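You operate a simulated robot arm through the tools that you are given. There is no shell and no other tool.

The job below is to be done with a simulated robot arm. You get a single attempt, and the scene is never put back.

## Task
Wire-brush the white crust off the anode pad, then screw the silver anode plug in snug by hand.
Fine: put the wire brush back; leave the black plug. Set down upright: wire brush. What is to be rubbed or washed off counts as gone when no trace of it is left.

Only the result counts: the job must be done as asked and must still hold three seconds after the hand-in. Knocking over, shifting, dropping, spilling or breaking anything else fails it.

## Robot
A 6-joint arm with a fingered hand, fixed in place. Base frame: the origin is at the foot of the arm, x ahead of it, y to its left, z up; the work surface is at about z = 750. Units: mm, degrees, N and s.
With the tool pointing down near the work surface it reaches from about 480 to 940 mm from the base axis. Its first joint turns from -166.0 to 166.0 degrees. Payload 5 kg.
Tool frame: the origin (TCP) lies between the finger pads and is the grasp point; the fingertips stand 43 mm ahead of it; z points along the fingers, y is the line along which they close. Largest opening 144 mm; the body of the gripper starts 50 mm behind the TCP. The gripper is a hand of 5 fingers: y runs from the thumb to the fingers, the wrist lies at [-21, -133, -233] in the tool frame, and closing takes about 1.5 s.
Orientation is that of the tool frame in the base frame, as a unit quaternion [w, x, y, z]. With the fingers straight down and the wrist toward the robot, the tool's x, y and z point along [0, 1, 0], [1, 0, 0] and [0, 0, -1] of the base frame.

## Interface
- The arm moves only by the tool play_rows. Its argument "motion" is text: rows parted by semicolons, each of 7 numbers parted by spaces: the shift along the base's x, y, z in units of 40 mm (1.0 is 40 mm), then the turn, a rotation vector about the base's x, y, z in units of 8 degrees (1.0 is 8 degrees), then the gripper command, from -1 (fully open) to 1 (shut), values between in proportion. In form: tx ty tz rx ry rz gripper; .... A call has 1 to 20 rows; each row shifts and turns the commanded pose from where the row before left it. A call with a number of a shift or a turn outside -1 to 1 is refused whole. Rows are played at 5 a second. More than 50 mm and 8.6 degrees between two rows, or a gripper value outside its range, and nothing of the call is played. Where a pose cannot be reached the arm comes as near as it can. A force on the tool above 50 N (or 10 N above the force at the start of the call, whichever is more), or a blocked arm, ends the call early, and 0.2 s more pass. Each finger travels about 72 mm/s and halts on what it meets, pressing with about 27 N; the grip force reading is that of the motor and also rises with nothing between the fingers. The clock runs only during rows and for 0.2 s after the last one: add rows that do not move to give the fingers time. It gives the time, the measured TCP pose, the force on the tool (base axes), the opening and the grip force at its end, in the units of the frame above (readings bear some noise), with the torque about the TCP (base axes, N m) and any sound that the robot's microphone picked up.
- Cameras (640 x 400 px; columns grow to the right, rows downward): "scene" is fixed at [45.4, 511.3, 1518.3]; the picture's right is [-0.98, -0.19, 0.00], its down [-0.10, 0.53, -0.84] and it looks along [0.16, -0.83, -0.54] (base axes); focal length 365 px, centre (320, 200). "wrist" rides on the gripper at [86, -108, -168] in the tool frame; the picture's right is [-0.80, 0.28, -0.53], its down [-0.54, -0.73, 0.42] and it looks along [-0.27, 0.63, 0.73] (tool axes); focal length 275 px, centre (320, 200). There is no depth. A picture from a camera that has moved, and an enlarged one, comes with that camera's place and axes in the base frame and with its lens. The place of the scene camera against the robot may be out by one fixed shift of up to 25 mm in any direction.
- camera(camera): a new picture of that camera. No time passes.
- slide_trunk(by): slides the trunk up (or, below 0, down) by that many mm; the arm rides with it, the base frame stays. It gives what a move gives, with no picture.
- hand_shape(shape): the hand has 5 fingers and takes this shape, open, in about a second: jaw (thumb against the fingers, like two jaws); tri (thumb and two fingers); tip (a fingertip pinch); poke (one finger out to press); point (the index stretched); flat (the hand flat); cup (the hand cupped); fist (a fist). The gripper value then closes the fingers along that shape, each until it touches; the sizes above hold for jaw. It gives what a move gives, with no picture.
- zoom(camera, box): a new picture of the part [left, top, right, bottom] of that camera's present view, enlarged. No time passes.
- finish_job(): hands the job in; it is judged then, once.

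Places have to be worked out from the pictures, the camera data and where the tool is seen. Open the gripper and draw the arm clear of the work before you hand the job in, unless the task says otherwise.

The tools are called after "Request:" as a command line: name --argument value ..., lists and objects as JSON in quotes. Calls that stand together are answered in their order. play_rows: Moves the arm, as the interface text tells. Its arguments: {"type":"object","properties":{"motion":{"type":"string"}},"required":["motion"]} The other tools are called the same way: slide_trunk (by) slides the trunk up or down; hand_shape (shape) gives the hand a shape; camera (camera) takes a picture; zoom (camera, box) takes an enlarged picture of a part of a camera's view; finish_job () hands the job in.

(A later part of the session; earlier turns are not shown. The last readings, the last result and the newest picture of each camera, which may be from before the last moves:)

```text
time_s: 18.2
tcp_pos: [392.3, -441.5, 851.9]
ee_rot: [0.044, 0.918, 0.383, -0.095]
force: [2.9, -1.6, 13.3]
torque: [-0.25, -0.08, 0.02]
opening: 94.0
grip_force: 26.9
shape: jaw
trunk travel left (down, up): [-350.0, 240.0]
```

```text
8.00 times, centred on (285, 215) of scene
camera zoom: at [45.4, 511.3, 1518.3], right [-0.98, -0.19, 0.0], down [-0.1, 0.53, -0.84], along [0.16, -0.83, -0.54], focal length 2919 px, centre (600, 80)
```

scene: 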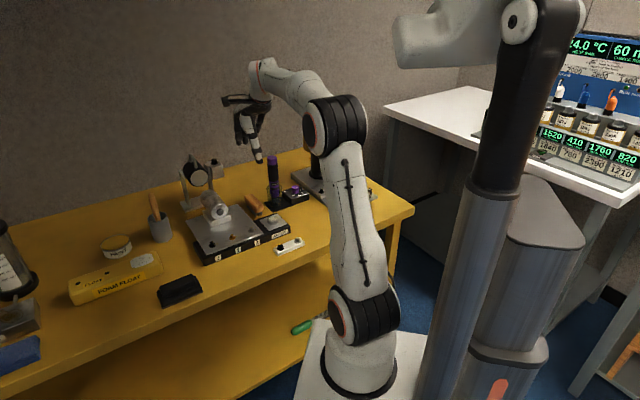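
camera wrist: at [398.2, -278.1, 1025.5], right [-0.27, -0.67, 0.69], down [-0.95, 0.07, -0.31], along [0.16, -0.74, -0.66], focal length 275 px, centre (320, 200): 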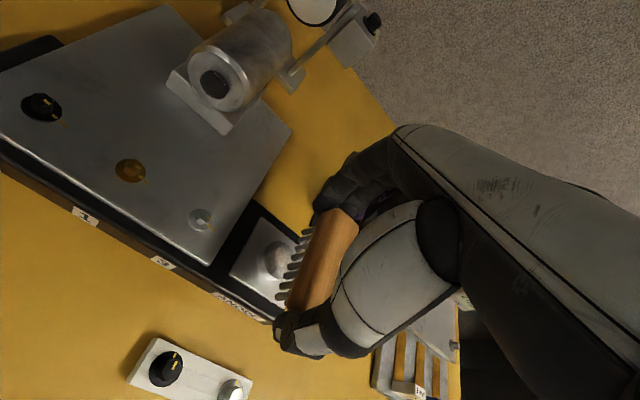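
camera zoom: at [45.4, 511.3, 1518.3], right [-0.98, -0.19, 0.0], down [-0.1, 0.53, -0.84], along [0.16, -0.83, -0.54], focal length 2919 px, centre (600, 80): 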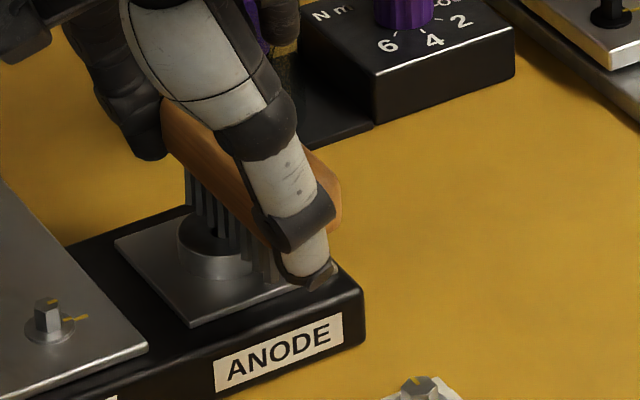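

The visible half of the boss already looks clean. I lift slightly, offset 8 mm left and stroke, then offset right and stroke, to cover the entire face.

Request:
play_rows --motion "0 0 0.1 0 0 0 1; 0.14 0.14 0 0 0 0 1; 0 0 -0.1 0 0 0 1; -0.25 0.25 0 0 0 0 1; 0.25 -0.25 0 0 0 0 1; 0.25 -0.25 0 0 0 0 1; -0.25 0.25 0 0 0 0 1; -0.25 0.25 0 0 0 0 1; 0.25 -0.25 0 0 0 0 1; 0.25 -0.25 0 0 0 0 1; -0.25 0.25 0 0 0 0 1; 0 0 0 0 0 0 1"

Request:
play_rows --motion "0 0 0.1 0 0 0 1; -0.14 -0.14 0 0 0 0 1; -0.14 -0.14 0 0 0 0 1; 0 0 -0.1 0 0 0 1; -0.25 0.25 0 0 0 0 1; 0.25 -0.25 0 0 0 0 1; 0.25 -0.25 0 0 0 0 1; -0.25 0.25 0 0 0 0 1; -0.25 0.25 0 0 0 0 1; 0.25 -0.25 0 0 0 0 1; 0.25 -0.25 0 0 0 0 1; -0.25 0.25 0 0 0 0 1; 0 0 0 0 0 0 1"

Request:
zoom --camera "wrist" --box '[225, 200, 365, 360]'

Request:
zoom --camera "scene" --box '[260, 190, 310, 240]'

```text
time_s: 20.8
tcp_pos: [398.9, -436.0, 850.9]
ee_rot: [0.043, 0.918, 0.384, -0.095]
force: [1.3, -0.9, 9.2]
torque: [-0.13, -0.03, -0.01]
opening: 94.1
grip_force: 26.8
shape: jaw
trunk travel left (down, up): [-350.0, 240.0]
```

```text
time_s: 23.6
tcp_pos: [387.8, -446.7, 851.4]
ee_rot: [0.042, 0.917, 0.384, -0.095]
force: [2.1, -0.8, 10.8]
torque: [-0.13, -0.07, 0.02]
opening: 93.9
grip_force: 27.1
shape: jaw
trunk travel left (down, up): [-350.0, 240.0]
```

```text
2.50 times, centred on (295, 280) of wrist
camera zoom: at [393.8, -285.4, 995.3], right [-0.27, -0.67, 0.69], down [-0.95, 0.07, -0.31], along [0.16, -0.74, -0.66], focal length 688 px, centre (382, 0)
```

zoom: 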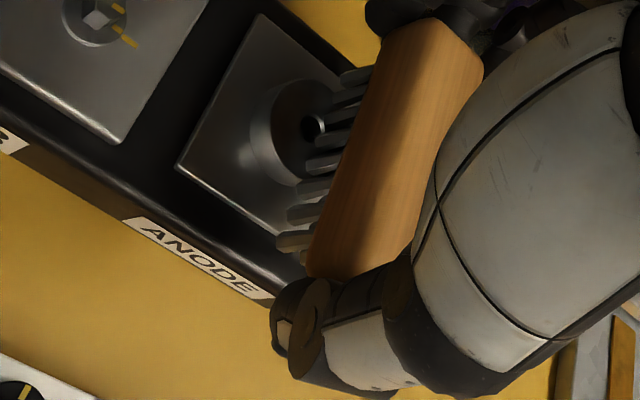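

```text
8.00 times, centred on (285, 215) of scene
camera zoom: at [45.4, 511.3, 1518.3], right [-0.98, -0.19, 0.0], down [-0.1, 0.53, -0.84], along [0.16, -0.83, -0.54], focal length 2919 px, centre (600, 80)
```

zoom: 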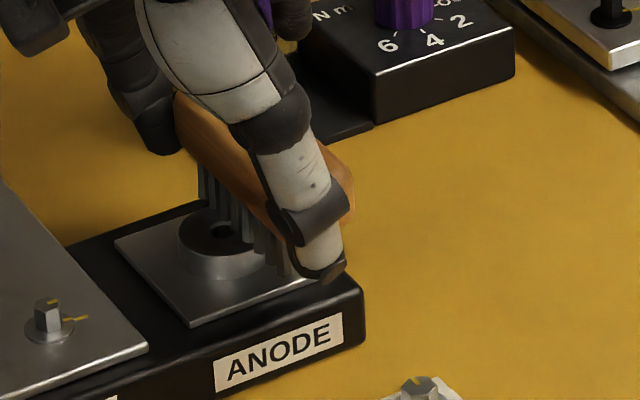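

The threaded hole in the boss is now visible and the face looks clean. I lift high and inspect the entire pad before returning the brush.

Request:
play_rows --motion "0 0 0.3 0 0 0 1; 0 0 0.6 0 0 0 1; 0 0 0.8 0 0 0 1; 0 0 0.8 0 0 0 1; 0 0 0.8 0 0 0 1; 0 0 0 0 0 0 1"

Request:
zoom --camera "wrist" --box '[140, 200, 300, 380]'

Request:
zoom --camera "scene" --box '[262, 205, 302, 240]'

```text
time_s: 25.0
tcp_pos: [386.9, -445.0, 981.9]
ee_rot: [0.043, 0.917, 0.384, -0.096]
force: [-0.3, 0.7, -1.7]
torque: [0.01, -0.05, 0.0]
opening: 94.0
grip_force: 27.1
shape: jaw
trunk travel left (down, up): [-350.0, 240.0]
```

```text
2.22 times, centred on (220, 290) of wrist
camera zoom: at [392.4, -284.0, 1126.7], right [-0.27, -0.67, 0.69], down [-0.95, 0.07, -0.31], along [0.16, -0.74, -0.66], focal length 612 px, centre (542, 0)
```

zoom: 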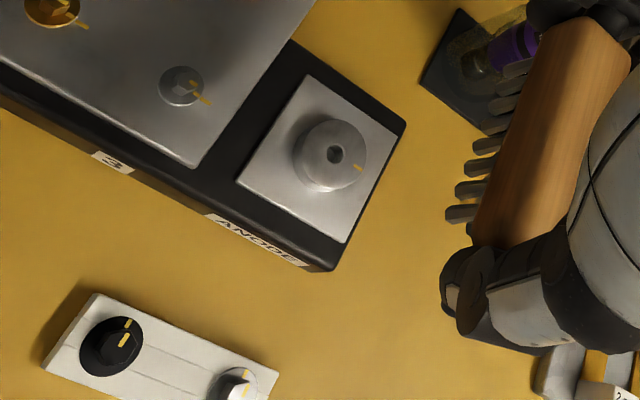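

```text
11.43 times, centred on (282, 222) of scene
camera zoom: at [45.4, 511.3, 1518.3], right [-0.98, -0.19, 0.0], down [-0.1, 0.53, -0.84], along [0.16, -0.83, -0.54], focal length 4171 px, centre (754, -57)
```

zoom: 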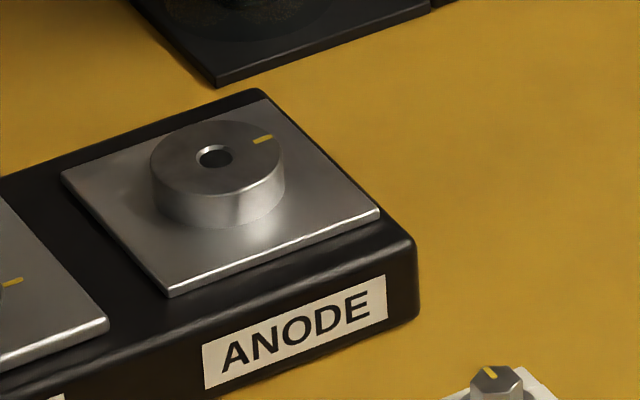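

The boss appears fully clean with the hole and mark exposed. I take one very tight zoom to check for any trace of crust.

Request:
zoom --camera "wrist" --box '[202, 250, 250, 286]'

Request:
zoom --camera "scene" --box '[270, 212, 290, 226]'

```text
11.11 times, centred on (226, 268) of wrist
camera zoom: at [392.4, -284.0, 1126.7], right [-0.27, -0.67, 0.69], down [-0.95, 0.07, -0.31], along [0.16, -0.74, -0.66], focal length 3059 px, centre (1364, -556)
```

zoom: 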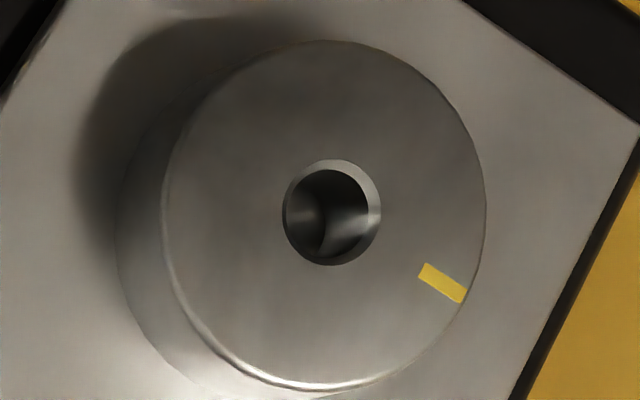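

```text
16.00 times, centred on (280, 219) of scene
camera zoom: at [45.4, 511.3, 1518.3], right [-0.98, -0.19, 0.0], down [-0.1, 0.53, -0.84], along [0.16, -0.83, -0.54], focal length 5839 px, centre (960, -104)
```

zoom: 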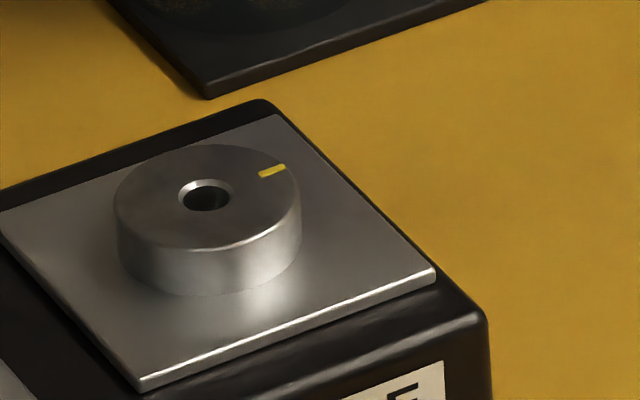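

No trace of crust remains; hole centre is at about [396.6,-455.3,795] with the boss mark pointing toward azimuth −134°. I carry the brush back along the same path and lower it to 10 mm above its original spot.

Request:
play_rows --motion "0.4 -0.3 0 0 0 0 1; 0.6 -0.44 0 0 0 0 1; 0.6 -0.44 0 0 0 0 1; 0.6 -0.44 0 0 0 0 1; 0.5 -0.39 0 0 0 0 1; 0.34 -0.25 0 0 0 0 1; 0 0 -0.4 0 0 0 1; 0 0 -0.8 0 0 0 1; 0 0 -0.8 0 0 0 1; 0 0 -0.8 0 0 0 1; 0 0 -0.8 0 0 0 1; 0 0 -0.4 0 0 0 1; 0 0 0 0 0 0 1"

Request:
zoom --camera "wrist" --box '[200, 150, 440, 390]'

Request:
zoom --camera "scene" --box '[220, 150, 300, 230]'

```text
time_s: 27.8
tcp_pos: [509.5, -535.9, 822.4]
ee_rot: [0.043, 0.917, 0.384, -0.095]
force: [0.2, 0.5, -1.2]
torque: [0.02, -0.03, -0.01]
opening: 94.1
grip_force: 26.9
shape: jaw
trunk travel left (down, up): [-350.0, 240.0]
```

```text
1.67 times, centred on (320, 270) of wrist
camera zoom: at [514.4, -374.8, 967.0], right [-0.27, -0.67, 0.69], down [-0.95, 0.07, -0.31], along [0.16, -0.74, -0.66], focal length 459 px, centre (320, 83)
```

zoom: 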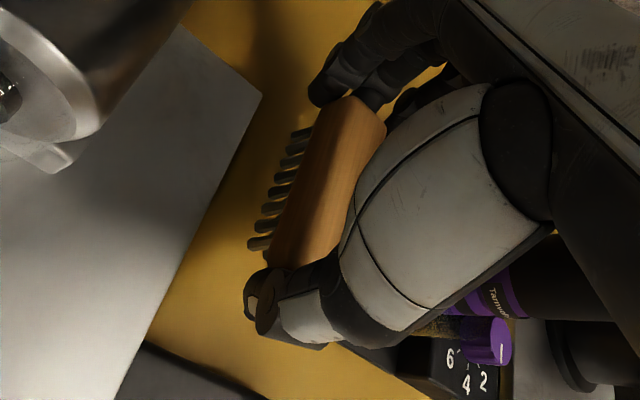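

```text
5.00 times, centred on (260, 190) of scene
camera zoom: at [45.4, 511.3, 1518.3], right [-0.98, -0.19, 0.0], down [-0.1, 0.53, -0.84], along [0.16, -0.83, -0.54], focal length 1825 px, centre (620, 250)
```

zoom: 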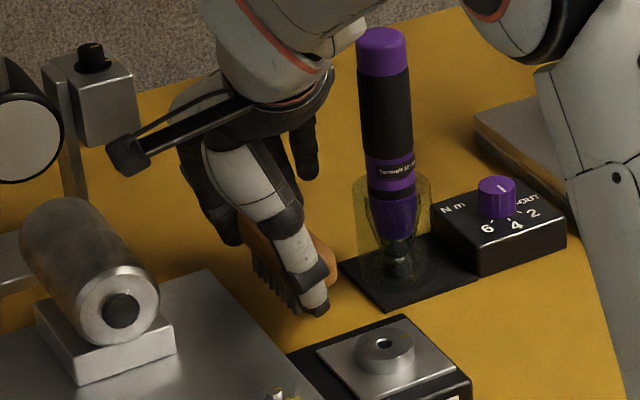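

The brush is about 15 mm above its spot, level. I lower it gently until the bristles touch the bench.

Request:
play_rows --motion "0 0 -0.15 0 0 0 1; 0 0 -0.1 0 0 0 1; 0 0 -0.04 0 0 0 1; 0 0 -0.04 0 0 0 1; 0 0 -0.02 0 0 0 1; 0 0 0 0 0 0 1"

```text
time_s: 29.2
tcp_pos: [508.0, -535.7, 807.2]
ee_rot: [0.042, 0.918, 0.383, -0.096]
force: [-0.6, 0.3, -2.0]
torque: [-0.01, 0.01, 0.03]
opening: 93.9
grip_force: 26.8
shape: jaw
trunk travel left (down, up): [-350.0, 240.0]
```

No contact yet; I go down another few millimetres in small steps.

Request:
play_rows --motion "0 0 -0.02 0 0 0 1; 0 0 -0.02 0 0 0 1; 0 0 0 0 0 0 1"

```text
time_s: 30.0
tcp_pos: [508.6, -536.7, 805.8]
ee_rot: [0.043, 0.917, 0.384, -0.096]
force: [-0.3, -0.9, -0.6]
torque: [0.05, -0.02, 0.01]
opening: 94.0
grip_force: 26.7
shape: jaw
trunk travel left (down, up): [-350.0, 240.0]
```

The force is still about zero, so I step down again in sub-millimetre moves.

Request:
play_rows --motion "0 0 -0.02 0 0 0 1; 0 0 -0.02 0 0 0 1; 0 0 0 0 0 0 1"

Request:
zoom --camera "scene" --box '[240, 180, 280, 220]'

```text
time_s: 30.8
tcp_pos: [508.0, -536.7, 804.9]
ee_rot: [0.044, 0.918, 0.383, -0.096]
force: [0.0, -0.7, 1.8]
torque: [0.01, 0.04, -0.04]
opening: 93.9
grip_force: 26.7
shape: jaw
trunk travel left (down, up): [-350.0, 240.0]
```

```text
10.00 times, centred on (260, 200) of scene
camera zoom: at [45.4, 511.3, 1518.3], right [-0.98, -0.19, 0.0], down [-0.1, 0.53, -0.84], along [0.16, -0.83, -0.54], focal length 3649 px, centre (920, 200)
```

zoom: 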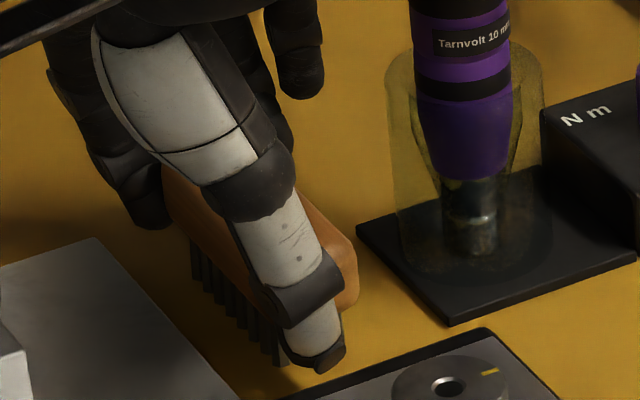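

There's a hint of contact (1.8 N). One more small step to confirm.

Request:
play_rows --motion "0 0 -0.02 0 0 0 1; 0 0 0 0 0 0 1"

```text
time_s: 31.4
tcp_pos: [507.9, -536.0, 805.0]
ee_rot: [0.043, 0.918, 0.384, -0.095]
force: [0.0, 0.2, 5.6]
torque: [0.02, 0.11, -0.02]
opening: 93.8
grip_force: 27.2
shape: jaw
trunk travel left (down, up): [-350.0, 240.0]
```

Contact is confirmed at 5.6 N. I open the hand gradually to release the brush.

Request:
play_rows --motion "0 0 0 0 0 0 -0.2; 0 0 0 0 0 0 -0.35; 0 0 0 0 0 0 -0.45; 0 0 0 0 0 0 -0.6; 0 0 0 0 0 0 -0.73; 0 0 0 0 0 0 -0.73; 0 0 0 0 0 0 -0.73"

Request:
zoom --camera "wrist" --box '[200, 150, 440, 390]'

Request:
zoom --camera "scene" --box '[240, 180, 280, 220]'

```text
time_s: 33.0
tcp_pos: [509.5, -536.3, 804.4]
ee_rot: [0.042, 0.918, 0.383, -0.096]
force: [0.3, 0.5, -0.2]
torque: [0.01, -0.01, -0.01]
opening: 124.6
grip_force: 0.0
shape: jaw
trunk travel left (down, up): [-350.0, 240.0]
```

```text
1.67 times, centred on (320, 270) of wrist
camera zoom: at [514.0, -375.4, 948.9], right [-0.27, -0.67, 0.69], down [-0.95, 0.07, -0.31], along [0.16, -0.74, -0.66], focal length 459 px, centre (320, 83)
```

zoom: 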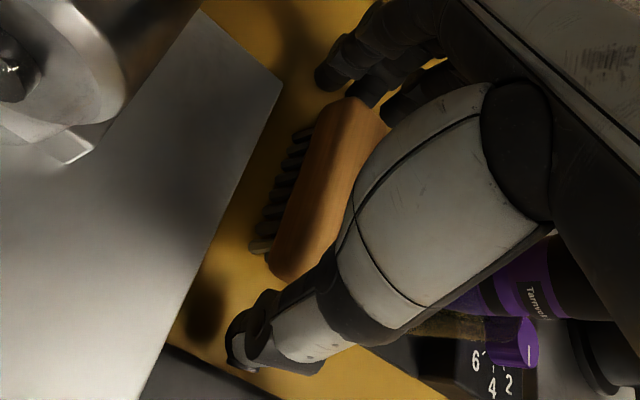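

```text
10.00 times, centred on (260, 200) of scene
camera zoom: at [45.4, 511.3, 1518.3], right [-0.98, -0.19, 0.0], down [-0.1, 0.53, -0.84], along [0.16, -0.83, -0.54], focal length 3649 px, centre (920, 200)
```

zoom: 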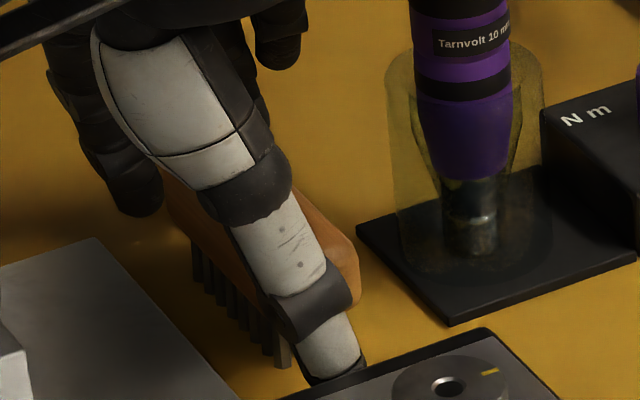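

The brush stands on its bristles, released. I raise the hand straight up, then check the brush.

Request:
play_rows --motion "0 0 0.3 0 0 0 -0.73; 0 0 0.6 0 0 0 -0.73; 0 0 0.8 0 0 0 -0.73; 0 0 0.9 0 0 0 -0.73; 0 0 0.9 0 0 0 -0.73; 0 0 0.9 0 0 0 -0.73; 0 0 0.6 0 0 0 -0.73; 0 0 0 0 0 0 -0.73"

Request:
zoom --camera "scene" --box '[235, 175, 305, 230]'

Request:
camera --camera "scene"

```text
time_s: 34.8
tcp_pos: [510.4, -536.7, 1005.3]
ee_rot: [0.044, 0.918, 0.383, -0.095]
force: [0.2, 0.3, 0.1]
torque: [0.01, -0.06, 0.0]
opening: 124.4
grip_force: 0.0
shape: jaw
trunk travel left (down, up): [-350.0, 240.0]
```

```text
7.27 times, centred on (270, 202) of scene
camera zoom: at [45.4, 511.3, 1518.3], right [-0.98, -0.19, 0.0], down [-0.1, 0.53, -0.84], along [0.16, -0.83, -0.54], focal length 2654 px, centre (684, 182)
```

zoom: 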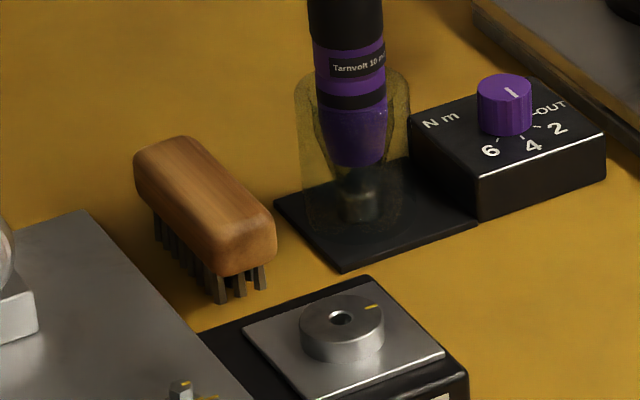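

```text
taken
```

scene: 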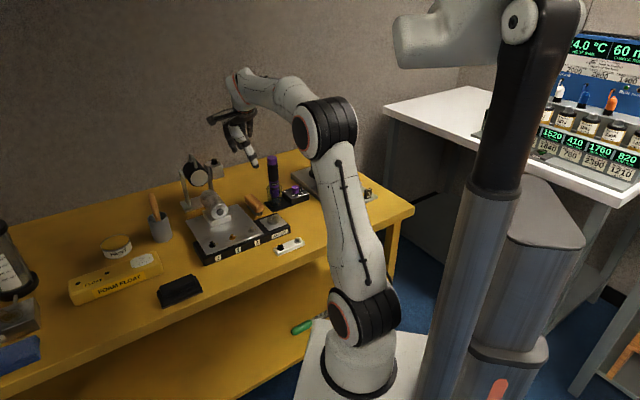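

The brush is back upright on its spot. I now untilt the hand and move over the tray to view the silver plug.

Request:
play_rows --motion "-0.5 0.35 0 0.53 -0.53 0 -1; -0.7 0.5 0 0.53 -0.53 0 -1; -0.7 0.5 0 0 0 0 -1; -0.7 0.5 0 0 0 0 -1; -0.7 0.5 0 0 0 0 -1; -0.7 0.45 0 0 0 0 -1; -0.7 0.45 0 0 0 0 -1; -0.5 0.4 0 0 0 0 -1; 0 0 0 0 0 0 -1"

Request:
hand_shape --shape "tri"

Request:
camera --camera "wrist"

Request:
zoom --camera "scene" --box '[260, 90, 350, 240]'

```text
time_s: 36.8
tcp_pos: [302.2, -389.4, 1002.9]
ee_rot: [0.003, 0.923, 0.385, 0.001]
force: [-0.6, 0.1, -0.1]
torque: [-0.03, -0.02, -0.03]
opening: 143.8
grip_force: 0.1
shape: jaw
trunk travel left (down, up): [-350.0, 240.0]
```

```text
time_s: 37.7
tcp_pos: [301.0, -389.2, 1003.4]
ee_rot: [0.004, 0.923, 0.386, 0.001]
force: [-0.5, 0.2, -0.7]
torque: [-0.05, 0.04, -0.03]
opening: 143.6
grip_force: 0.1
shape: tri
trunk travel left (down, up): [-350.0, 240.0]
```

```text
taken
camera wrist: at [284.6, -251.9, 1169.3], right [-0.36, -0.76, 0.54], down [-0.9, 0.12, -0.43], along [0.26, -0.63, -0.73], focal length 275 px, centre (320, 200)
```

wrist: 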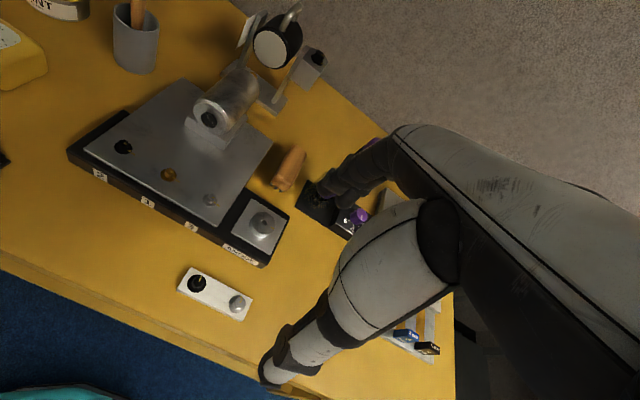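

```text
2.67 times, centred on (305, 165) of scene
camera zoom: at [45.4, 511.3, 1518.3], right [-0.98, -0.19, 0.0], down [-0.1, 0.53, -0.84], along [0.16, -0.83, -0.54], focal length 973 px, centre (360, 293)
```

zoom: 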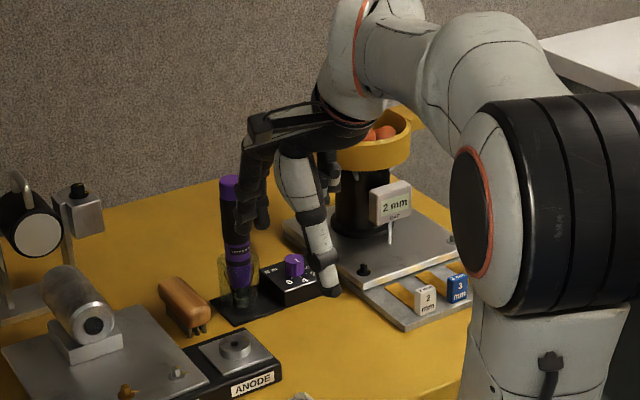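

In the tri shape the ring and little fingers are tucked away. I close it in the air to see exactly where thumb and two fingertips meet.

Request:
play_rows --motion "0 0 0 0 0 0 0; 0 0 0 0 0 0 0.5; 0 0 0 0 0 0 0.75; 0 0 0 0 0 0 0.75; 0 0 0 0 0 0 0.75; 0 0 0 0 0 0 0.75; 0 0 0 0 0 0 0.75"

Request:
zoom --camera "wrist" --box '[220, 150, 460, 350]'

Request:
zoom --camera "scene" --box '[280, 120, 350, 210]'

```text
time_s: 39.3
tcp_pos: [302.6, -389.4, 1002.7]
ee_rot: [0.003, 0.923, 0.385, 0.002]
force: [0.0, -0.5, -1.1]
torque: [-0.01, -0.01, -0.05]
opening: 18.4
grip_force: 0.0
shape: tri
trunk travel left (down, up): [-350.0, 240.0]
```

```text
2.00 times, centred on (340, 250) of wrist
camera zoom: at [284.6, -251.9, 1169.3], right [-0.36, -0.76, 0.54], down [-0.9, 0.12, -0.43], along [0.26, -0.63, -0.73], focal length 551 px, centre (280, 100)
```

zoom: 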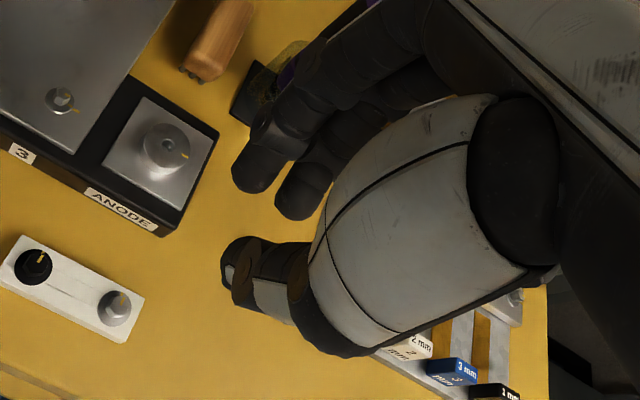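

```text
4.44 times, centred on (315, 165) of scene
camera zoom: at [45.4, 511.3, 1518.3], right [-0.98, -0.19, 0.0], down [-0.1, 0.53, -0.84], along [0.16, -0.83, -0.54], focal length 1622 px, centre (342, 356)
```

zoom: 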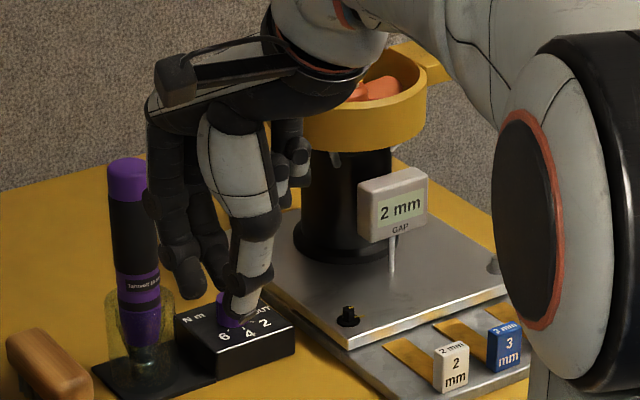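

The tri closure has index at x≈+10, middle at x≈−16, thumb near 0, so a 13 mm hex would only graze both fingers. I check the tip pinch for comparison.

Request:
hand_shape --shape "tip"

Request:
play_rows --motion "0 0 0 0 0 0 0; 0 0 0 0 0 0 0.5; 0 0 0 0 0 0 0.75; 0 0 0 0 0 0 0.75; 0 0 0 0 0 0 0.75; 0 0 0 0 0 0 0.75; 0 0 0 0 0 0 0.75"

Request:
zoom --camera "wrist" --box '[220, 150, 460, 350]'

Request:
zoom --camera "scene" --box '[280, 120, 350, 210]'

```text
time_s: 40.2
tcp_pos: [301.3, -390.2, 1002.5]
ee_rot: [0.004, 0.923, 0.386, 0.001]
force: [0.7, 1.0, 0.1]
torque: [0.01, 0.01, -0.01]
opening: 143.3
grip_force: 0.0
shape: tip
trunk travel left (down, up): [-350.0, 240.0]
```

```text
time_s: 41.8
tcp_pos: [301.9, -388.7, 1002.6]
ee_rot: [0.003, 0.923, 0.385, 0.001]
force: [0.6, -1.0, 0.5]
torque: [-0.03, -0.01, 0.02]
opening: 18.4
grip_force: 0.0
shape: tip
trunk travel left (down, up): [-350.0, 240.0]
```

```text
2.00 times, centred on (340, 250) of wrist
camera zoom: at [284.6, -251.9, 1169.3], right [-0.36, -0.76, 0.54], down [-0.9, 0.12, -0.43], along [0.26, -0.63, -0.73], focal length 551 px, centre (280, 100)
```

zoom: 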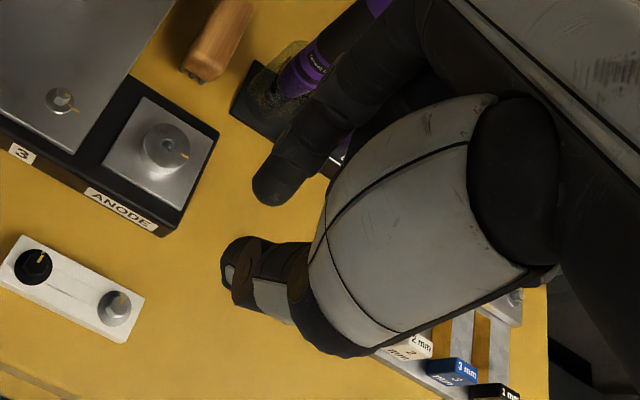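

```text
4.44 times, centred on (315, 165) of scene
camera zoom: at [45.4, 511.3, 1518.3], right [-0.98, -0.19, 0.0], down [-0.1, 0.53, -0.84], along [0.16, -0.83, -0.54], focal length 1622 px, centre (342, 356)
```

zoom: 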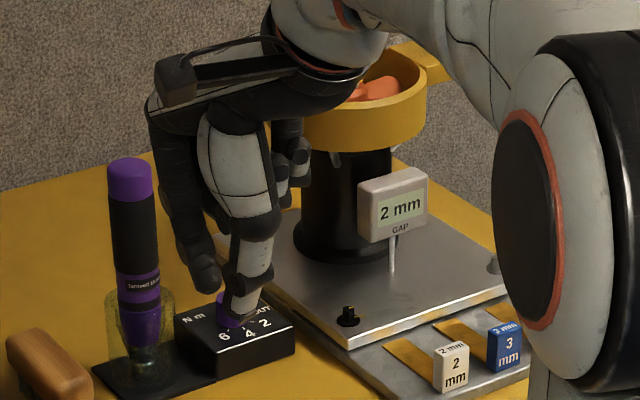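

The tip pinch brings thumb and index opposite each other at x≈−2, ideal for the hex. I zoom in on the silver plug to read its hex orientation and position.

Request:
zoom --camera "wrist" --box '[225, 290, 249, 314]'

Request:
zoom --camera "scene" --box '[270, 234, 310, 260]'

Request:
zoom --camera "wrist" --box '[170, 260, 260, 325]'

```text
16.00 times, centred on (237, 302) of wrist
camera zoom: at [284.6, -251.9, 1169.3], right [-0.36, -0.76, 0.54], down [-0.9, 0.12, -0.43], along [0.26, -0.63, -0.73], focal length 4404 px, centre (1648, -1432)
```

zoom: 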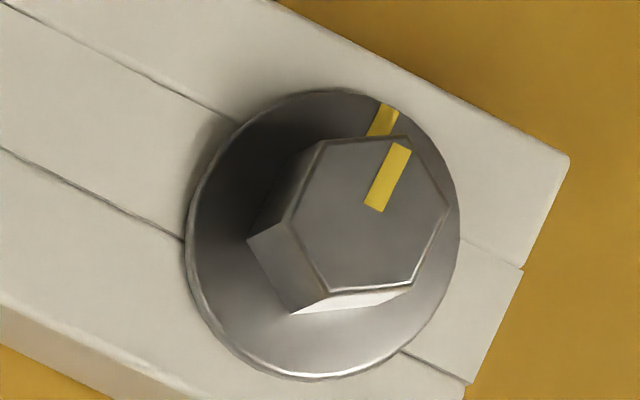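

```text
15.38 times, centred on (290, 247) of scene
camera zoom: at [45.4, 511.3, 1518.3], right [-0.98, -0.19, 0.0], down [-0.1, 0.53, -0.84], along [0.16, -0.83, -0.54], focal length 5614 px, centre (782, -523)
```

zoom: 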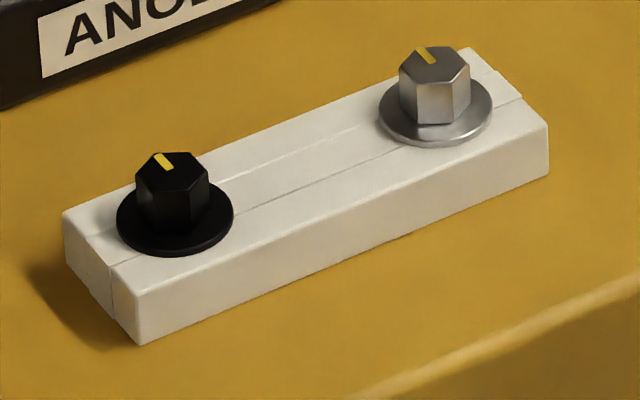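

```text
6.15 times, centred on (215, 292) of wrist
camera zoom: at [284.6, -251.9, 1169.3], right [-0.36, -0.76, 0.54], down [-0.9, 0.12, -0.43], along [0.26, -0.63, -0.73], focal length 1694 px, centre (966, -369)
```

zoom: 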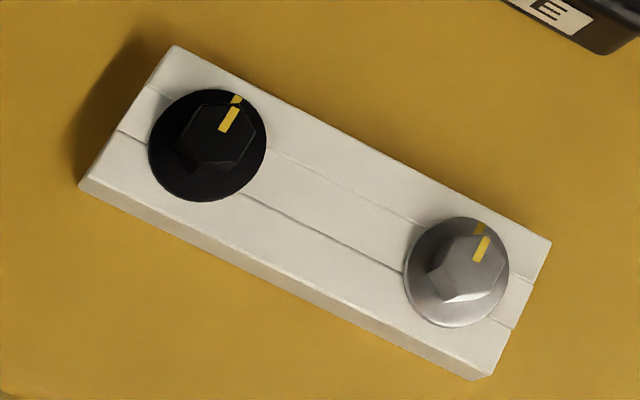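

The plug's mark (and a hex vertex) points radially outward, so flats face ±30° off radial. I correct the small residual tilt, and I'll photograph the plug and then the hole from equivalent camera poses so that errors cancel.

Request:
play_rows --motion "0 0 0 0.034 0.03 0 -0.5; 0 0 0 0 0 0 -0.5; 0 0 0 0 0 0 -0.5"

Request:
zoom --camera "wrist" --box '[225, 290, 249, 314]'

Request:
play_rows --motion "0.5 -0.3235 0.155 0 0 0 -0.5; 0.5 -0.3235 0.155 0 0 0 -0.5; 0.5 -0.3235 0.155 0 0 0 -0.5; 0.5 -0.3235 0.155 0 0 0 -0.5; 0.49 -0.3235 0.155 0 0 0 -0.5; 0 0 0 0 0 0 -0.5; 0 0 0 0 0 0 -0.5"

Request:
zoom --camera "wrist" --box '[225, 290, 249, 314]'

```text
time_s: 42.6
tcp_pos: [301.2, -390.9, 1003.7]
ee_rot: [0.0, 0.923, 0.385, 0.001]
force: [-0.1, -1.1, 0.6]
torque: [-0.03, -0.02, 0.0]
opening: 107.9
grip_force: 0.0
shape: tip
trunk travel left (down, up): [-350.0, 240.0]
```

```text
16.00 times, centred on (237, 302) of wrist
camera zoom: at [285.0, -253.1, 1170.4], right [-0.36, -0.77, 0.53], down [-0.9, 0.12, -0.42], along [0.26, -0.63, -0.73], focal length 4404 px, centre (1648, -1432)
```

zoom: 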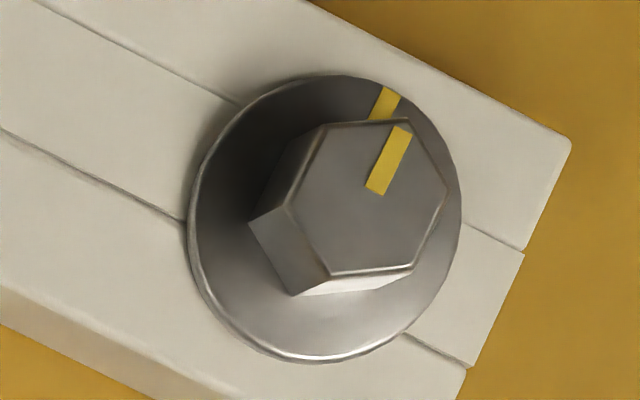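

```text
time_s: 44.2
tcp_pos: [399.4, -454.1, 1035.5]
ee_rot: [0.0, 0.923, 0.386, 0.0]
force: [-0.6, -0.7, 0.3]
torque: [0.02, -0.02, -0.04]
opening: 107.6
grip_force: 0.0
shape: tip
trunk travel left (down, up): [-350.0, 240.0]
```

```text
16.00 times, centred on (237, 302) of wrist
camera zoom: at [382.5, -317.8, 1202.8], right [-0.36, -0.77, 0.53], down [-0.9, 0.12, -0.42], along [0.26, -0.63, -0.73], focal length 4404 px, centre (1648, -1432)
```

zoom: 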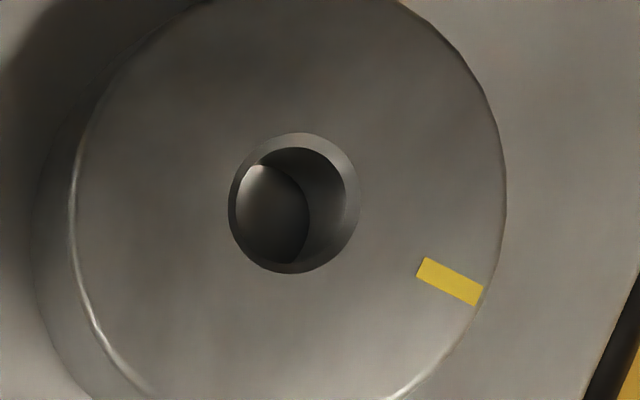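

The hole and plug positions match to about 2 mm, with relative displacement [99.7,−63.6]. While I'm safely high, I test how far the wrist can yaw counter-clockwise.

Request:
play_rows --motion "0 0 0 0 0 1 -0.5; 0 0 0 0 0 1 -0.5; 0 0 0 0 0 1 -0.5; 0 0 0 0 0 1 -0.5; 0 0 0 0 0 1 -0.5; 0 0 0 0 0 1 -0.5; 0 0 0 0 0 1 -0.5; 0 0 0 0 0 1 -0.5; 0 0 0 0 0 1 -0.5; 0 0 0 0 0 1 -0.5; 0 0 0 0 0 1 -0.5; 0 0 0 0 0 1 -0.5; 0 0 0 0 0 0 -0.5; 0 0 0 0 0 0 -0.5"

Request:
camera --camera "scene"

Request:
camera --camera "wrist"

```text
time_s: 47.2
tcp_pos: [399.6, -455.5, 1035.1]
ee_rot: [0.0, 0.332, 0.943, 0.001]
force: [0.2, 0.2, -0.4]
torque: [0.01, -0.02, -0.01]
opening: 107.6
grip_force: 0.1
shape: tip
trunk travel left (down, up): [-350.0, 240.0]
```

```text
taken
```

scene: 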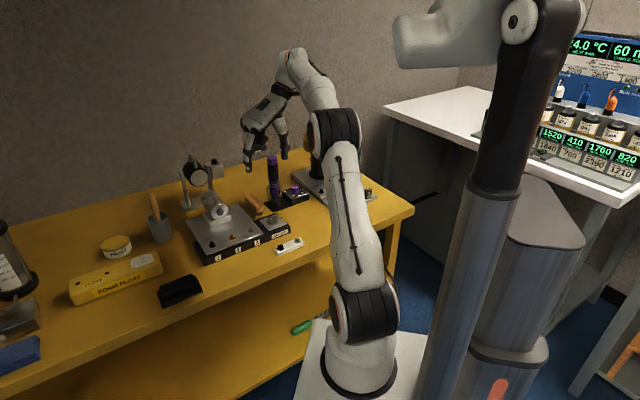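

```text
taken
camera wrist: at [265.0, -486.6, 1202.2], right [0.8, -0.28, 0.53], down [-0.03, -0.91, -0.42], along [0.6, 0.32, -0.73], focal length 275 px, centre (320, 200)
```

wrist: 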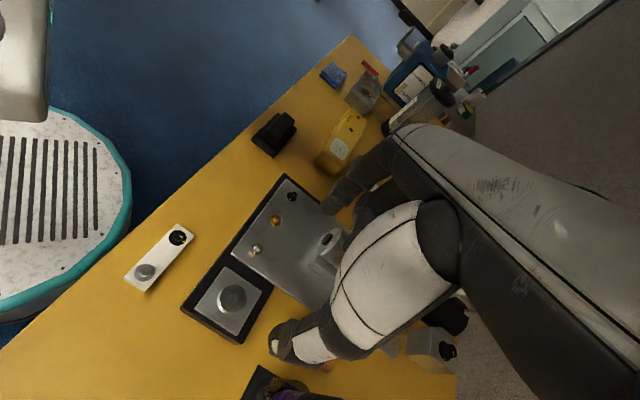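

Yaw +96° works, giving a new viewpoint. I zoom on the plug and hole from here to triangulate heights.

Request:
zoom --camera "wrist" --box '[132, 260, 156, 284]'

Request:
zoom --camera "wrist" --box '[218, 288, 242, 312]'

```text
16.00 times, centred on (144, 272) of wrist
camera zoom: at [265.0, -486.6, 1202.2], right [0.8, -0.28, 0.53], down [-0.03, -0.91, -0.42], along [0.6, 0.32, -0.73], focal length 4404 px, centre (3136, -952)
```

zoom: 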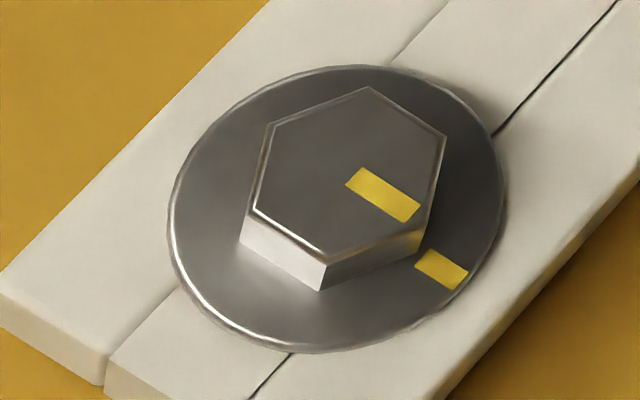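

```text
16.00 times, centred on (230, 300) of wrist
camera zoom: at [265.0, -486.6, 1202.2], right [0.8, -0.28, 0.53], down [-0.03, -0.91, -0.42], along [0.6, 0.32, -0.73], focal length 4404 px, centre (1760, -1400)
```

zoom: 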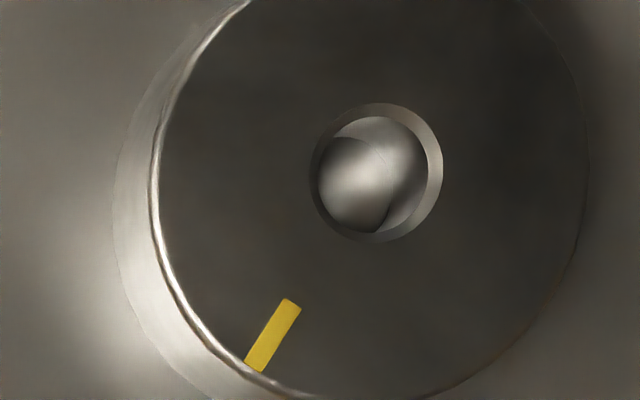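

Triangulating both views gives plug→hole displacement of about [99.6, −63.3, +30], with the plug's flats normal at azimuth ≈45°. I test more yaw range here in the air, first further counter-clockwise.

Request:
play_rows --motion "0 0 0 0 0 1 -0.5; 0 0 0 0 0 1 -0.5; 0 0 0 0 0 1 -0.5; 0 0 0 0 0 1 -0.5; 0 0 0 0 0 1 -0.5; 0 0 0 0 0 1 -0.5; 0 0 0 0 0 1 -0.5; 0 0 0 0 0 1 -0.5; 0 0 0 0 0 1 -0.5; 0 0 0 0 0 1 -0.5; 0 0 0 0 0 0 -0.5; 0 0 0 0 0 0 -0.5"

```text
time_s: 49.8
tcp_pos: [544.6, -104.5, 865.3]
ee_rot: [-0.004, -0.218, 0.974, -0.061]
force: [0.2, -0.9, -0.2]
torque: [0.02, -0.01, -0.01]
opening: 108.2
grip_force: 0.1
shape: tip
out of reach, approached as far as the arm can: row 1, 2, 3, 4, 5, 6, 7, 8, 9, 10
trunk travel left (down, up): [-350.0, 240.0]
```

The arm could not reach that and swung to a different pose. I check right away whether anything was disturbed.

Request:
camera --camera "scene"

Request:
camera --camera "wrist"

Request:
zoom --camera "scene" --box '[130, 130, 330, 265]'

```text
taken
```

scene: 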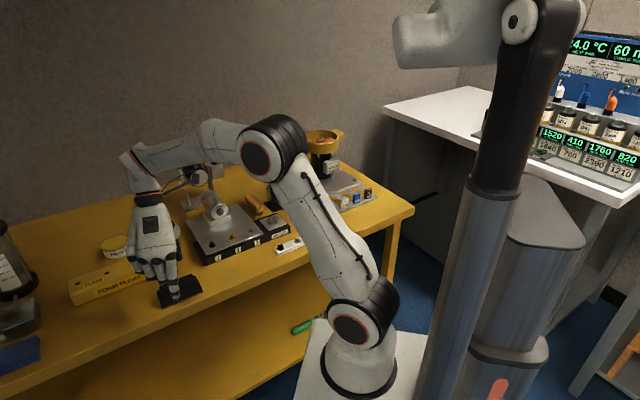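

```text
taken
camera wrist: at [508.8, -219.5, 1046.2], right [0.59, 0.66, 0.47], down [0.81, -0.47, -0.35], along [-0.01, 0.59, -0.81], focal length 275 px, centre (320, 200)
```

wrist: 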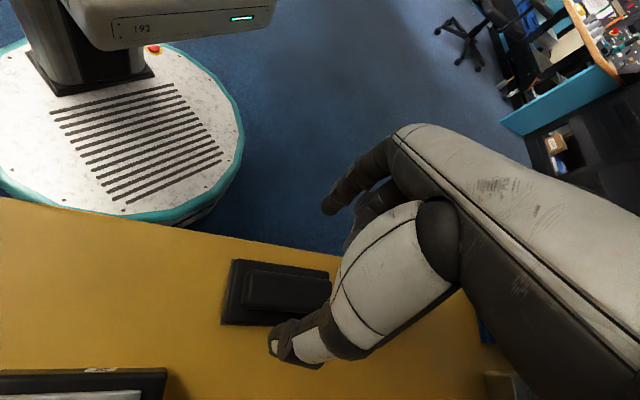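

```text
2.96 times, centred on (230, 198) of scene
camera zoom: at [45.4, 511.3, 1518.3], right [-0.98, -0.19, 0.0], down [-0.1, 0.53, -0.84], along [0.16, -0.83, -0.54], focal length 1081 px, centre (587, 207)
```

zoom: 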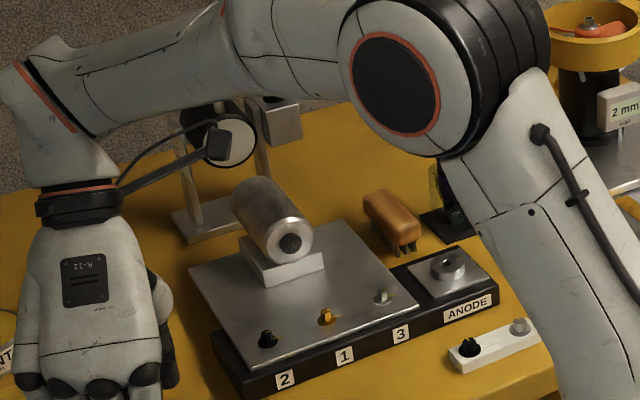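

The fixtures, brush and plugs look undisturbed; the hand hangs above the black pad on the left at z≈865. I try a small pure upward move to see how the controller continues from here.

Request:
play_rows --motion "0 0 0.5 0 0 0 -0.5; 0 0 0 0 0 0 -0.5"

Request:
camera --camera "scene"

```text
time_s: 50.4
tcp_pos: [545.4, -88.6, 878.1]
ee_rot: [-0.002, -0.223, 0.973, -0.054]
force: [0.4, -0.9, 0.0]
torque: [0.01, -0.05, 0.01]
opening: 108.0
grip_force: 0.1
shape: tip
out of reach, approached as far as the arm can: row 1
trunk travel left (down, up): [-350.0, 240.0]
```

```text
taken
```

scene: 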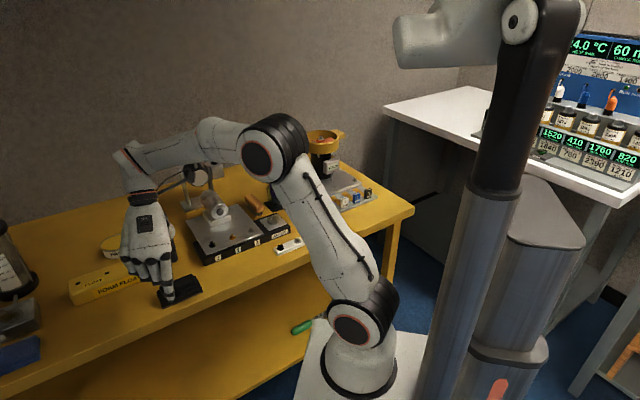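

The controller is still pulling toward the unreachable pose. To be safe I raise the trunk 150 mm first, so the hand is above everything before I unwind the rotation.

Request:
slide_trunk --by 150

Request:
camera --camera "scene"

```text
time_s: 52.1
tcp_pos: [545.6, -87.3, 1027.5]
ee_rot: [-0.003, -0.223, 0.973, -0.054]
force: [0.2, 0.6, -0.2]
torque: [0.02, -0.01, -0.01]
opening: 107.8
grip_force: 0.0
shape: tip
trunk travel left (down, up): [-500.0, 90.0]
```

```text
taken
```

scene: 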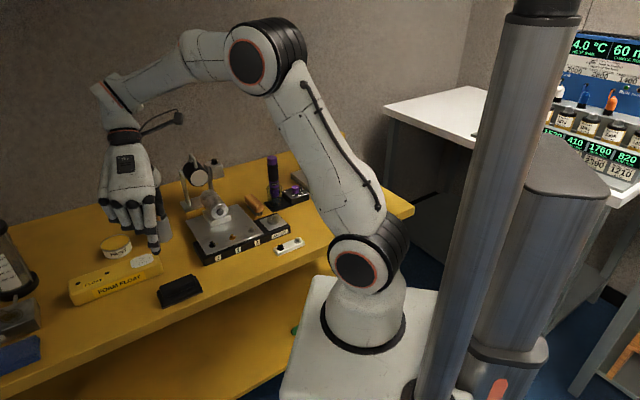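

Everything on the bench still appears in place, and the hand is now at z≈1028. I unwind the yaw one step to see how it responds.

Request:
play_rows --motion "0 0 0 0 0 -1 -0.5; 0 0 0 0 0 0 -0.5"

```text
time_s: 52.8
tcp_pos: [544.7, -87.3, 1027.9]
ee_rot: [-0.006, -0.155, 0.986, -0.054]
force: [0.3, 0.3, -0.5]
torque: [0.06, -0.03, 0.02]
opening: 108.4
grip_force: 0.1
shape: tip
trunk travel left (down, up): [-500.0, 90.0]
```

After the slide the commanded pose matches the actual one and moves are normal again. I straighten the small tilt and rotate the yaw back well inside the range, staying at this height.

Request:
play_rows --motion "0 0 0.3 0.77 0.04 0 -0.5; 0 0 0 0 0 -1 -0.5; 0 0 0 0 0 -1 -0.5; 0 0 0 0 0 -1 -0.5; 0 0 0 0 0 -1 -0.5; 0 0 0 0 0 -1 -0.5; 0 0 0 0 0 -1 -0.5; 0 0 0 0 0 -1 -0.5; 0 0 0 0 0 -1 -0.5; 0 0 0 0 0 -1 -0.5; 0 0 0 0 0 -1 -0.5; 0 0 0 0 0 0 -0.5"

```text
time_s: 55.4
tcp_pos: [544.4, -87.4, 1040.8]
ee_rot: [-0.001, 0.517, 0.856, 0.0]
force: [0.4, -0.1, -0.9]
torque: [-0.03, 0.01, -0.01]
opening: 107.6
grip_force: 0.0
shape: tip
trunk travel left (down, up): [-500.0, 90.0]
```

The tool is vertical again with y at azimuth 28°. I translate over to the tray at this height.

Request:
play_rows --motion "-0.3 -0.4 0 0 0 0 -0.5; -0.6 -0.75 0 0 0 0 -0.5; -0.65 -0.8 0 0 0 0 -0.5; -0.65 -0.8 0 0 0 0 -0.5; -0.65 -0.8 0 0 0 0 -0.5; -0.65 -0.8 0 0 0 0 -0.5; -0.65 -0.8 0 0 0 0 -0.5; -0.65 -0.8 0 0 0 0 -0.5; -0.65 -0.8 0 0 0 0 -0.5; -0.6 -0.6 0 0 0 0 -0.5; -0.13 -0.1 0 0 0 0 -0.5; 0 0 0 0 0 0 -0.5"

Request:
camera --camera "scene"

Request:
camera --camera "wrist"

```text
time_s: 58.0
tcp_pos: [297.1, -385.5, 1039.1]
ee_rot: [-0.001, 0.516, 0.857, 0.001]
force: [0.6, 0.1, 0.1]
torque: [-0.02, 0.02, 0.02]
opening: 107.8
grip_force: 0.2
shape: tip
trunk travel left (down, up): [-500.0, 90.0]
```

```text
taken
```

scene: 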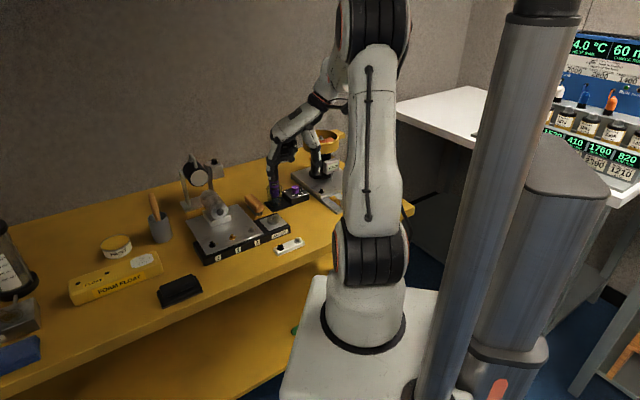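

```text
taken
camera wrist: at [161.9, -361.5, 1206.5], right [0.62, -0.57, 0.53], down [-0.39, -0.82, -0.42], along [0.68, 0.06, -0.73], focal length 275 px, centre (320, 200)
```

wrist: 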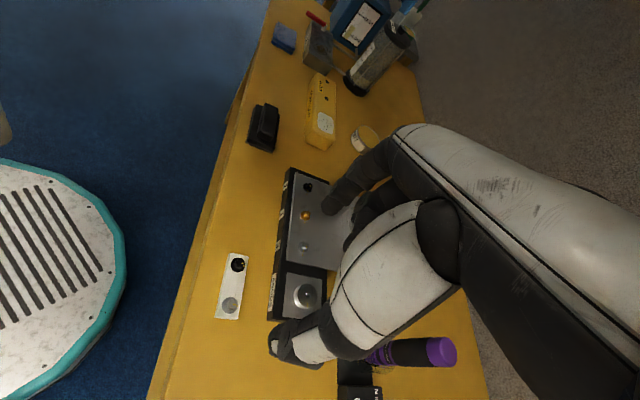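

All objects look undisturbed. I rotate to y azimuth ≈ −15° (square to a pair of hex flats, mid-range of the wrist), then lower the trunk back to its original height.

Request:
play_rows --motion "0 0 0 0 0 -0.9 -0.5; 0 0 0 0 0 -0.9 -0.5; 0 0 0 0 0 -0.9 -0.5; 0 0 0 0 0 -0.9 -0.5; 0 0 0 0 0 -0.9 -0.5; 0 0 0 0 0 -0.8 -0.5; 0 0 0 0 0 0 -0.5"

Request:
slide_trunk --by -150

Request:
camera --camera "wrist"

Request:
camera --camera "scene"

```text
time_s: 59.5
tcp_pos: [297.4, -384.8, 1039.9]
ee_rot: [-0.001, 0.791, 0.612, 0.0]
force: [0.7, 0.0, 0.2]
torque: [-0.01, -0.02, 0.0]
opening: 108.0
grip_force: 0.0
shape: tip
trunk travel left (down, up): [-500.0, 90.0]
```

```text
time_s: 61.3
tcp_pos: [297.6, -385.4, 888.3]
ee_rot: [-0.001, 0.791, 0.612, 0.0]
force: [-0.3, -0.2, -0.6]
torque: [0.01, 0.0, 0.01]
opening: 108.1
grip_force: 0.0
shape: tip
trunk travel left (down, up): [-350.0, 240.0]
```

```text
taken
camera wrist: at [214.5, -276.0, 1056.7], right [0.08, -0.84, 0.53], down [-0.84, -0.34, -0.42], along [0.54, -0.42, -0.73], focal length 275 px, centre (320, 200)
```

wrist: 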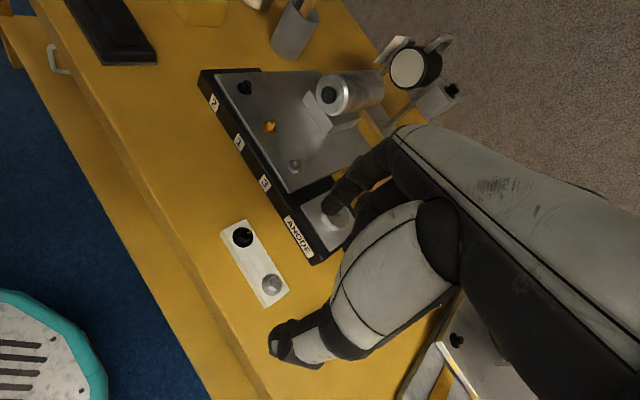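

```text
taken
```

scene: 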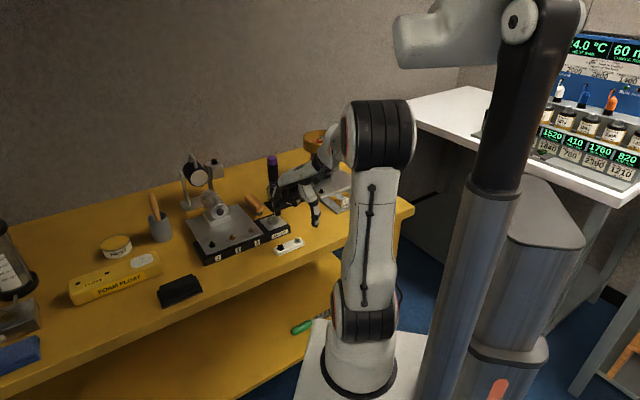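

The tool is at azimuth −14.5°, trunk back down. I zoom on the plug to measure its exact offset from the TCP at close range.

Request:
zoom --camera "wrist" --box '[250, 262, 298, 306]'

Request:
zoom --camera "scene" --box '[265, 170, 335, 260]'

```text
9.09 times, centred on (274, 284) of wrist
camera zoom: at [214.5, -276.0, 1056.7], right [0.08, -0.84, 0.53], down [-0.84, -0.34, -0.42], along [0.54, -0.42, -0.73], focal length 2502 px, centre (738, -564)
```

zoom: 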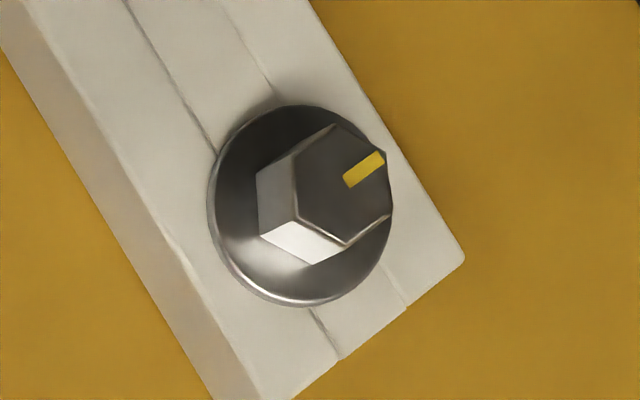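

```text
4.44 times, centred on (300, 215) of scene
camera zoom: at [45.4, 511.3, 1518.3], right [-0.98, -0.19, 0.0], down [-0.1, 0.53, -0.84], along [0.16, -0.83, -0.54], focal length 1622 px, centre (409, 133)
```

zoom: 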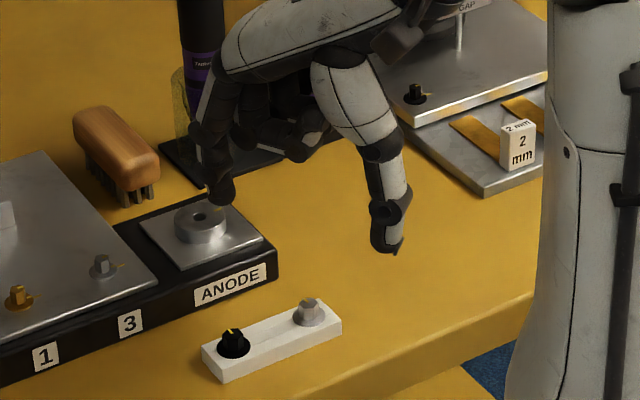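

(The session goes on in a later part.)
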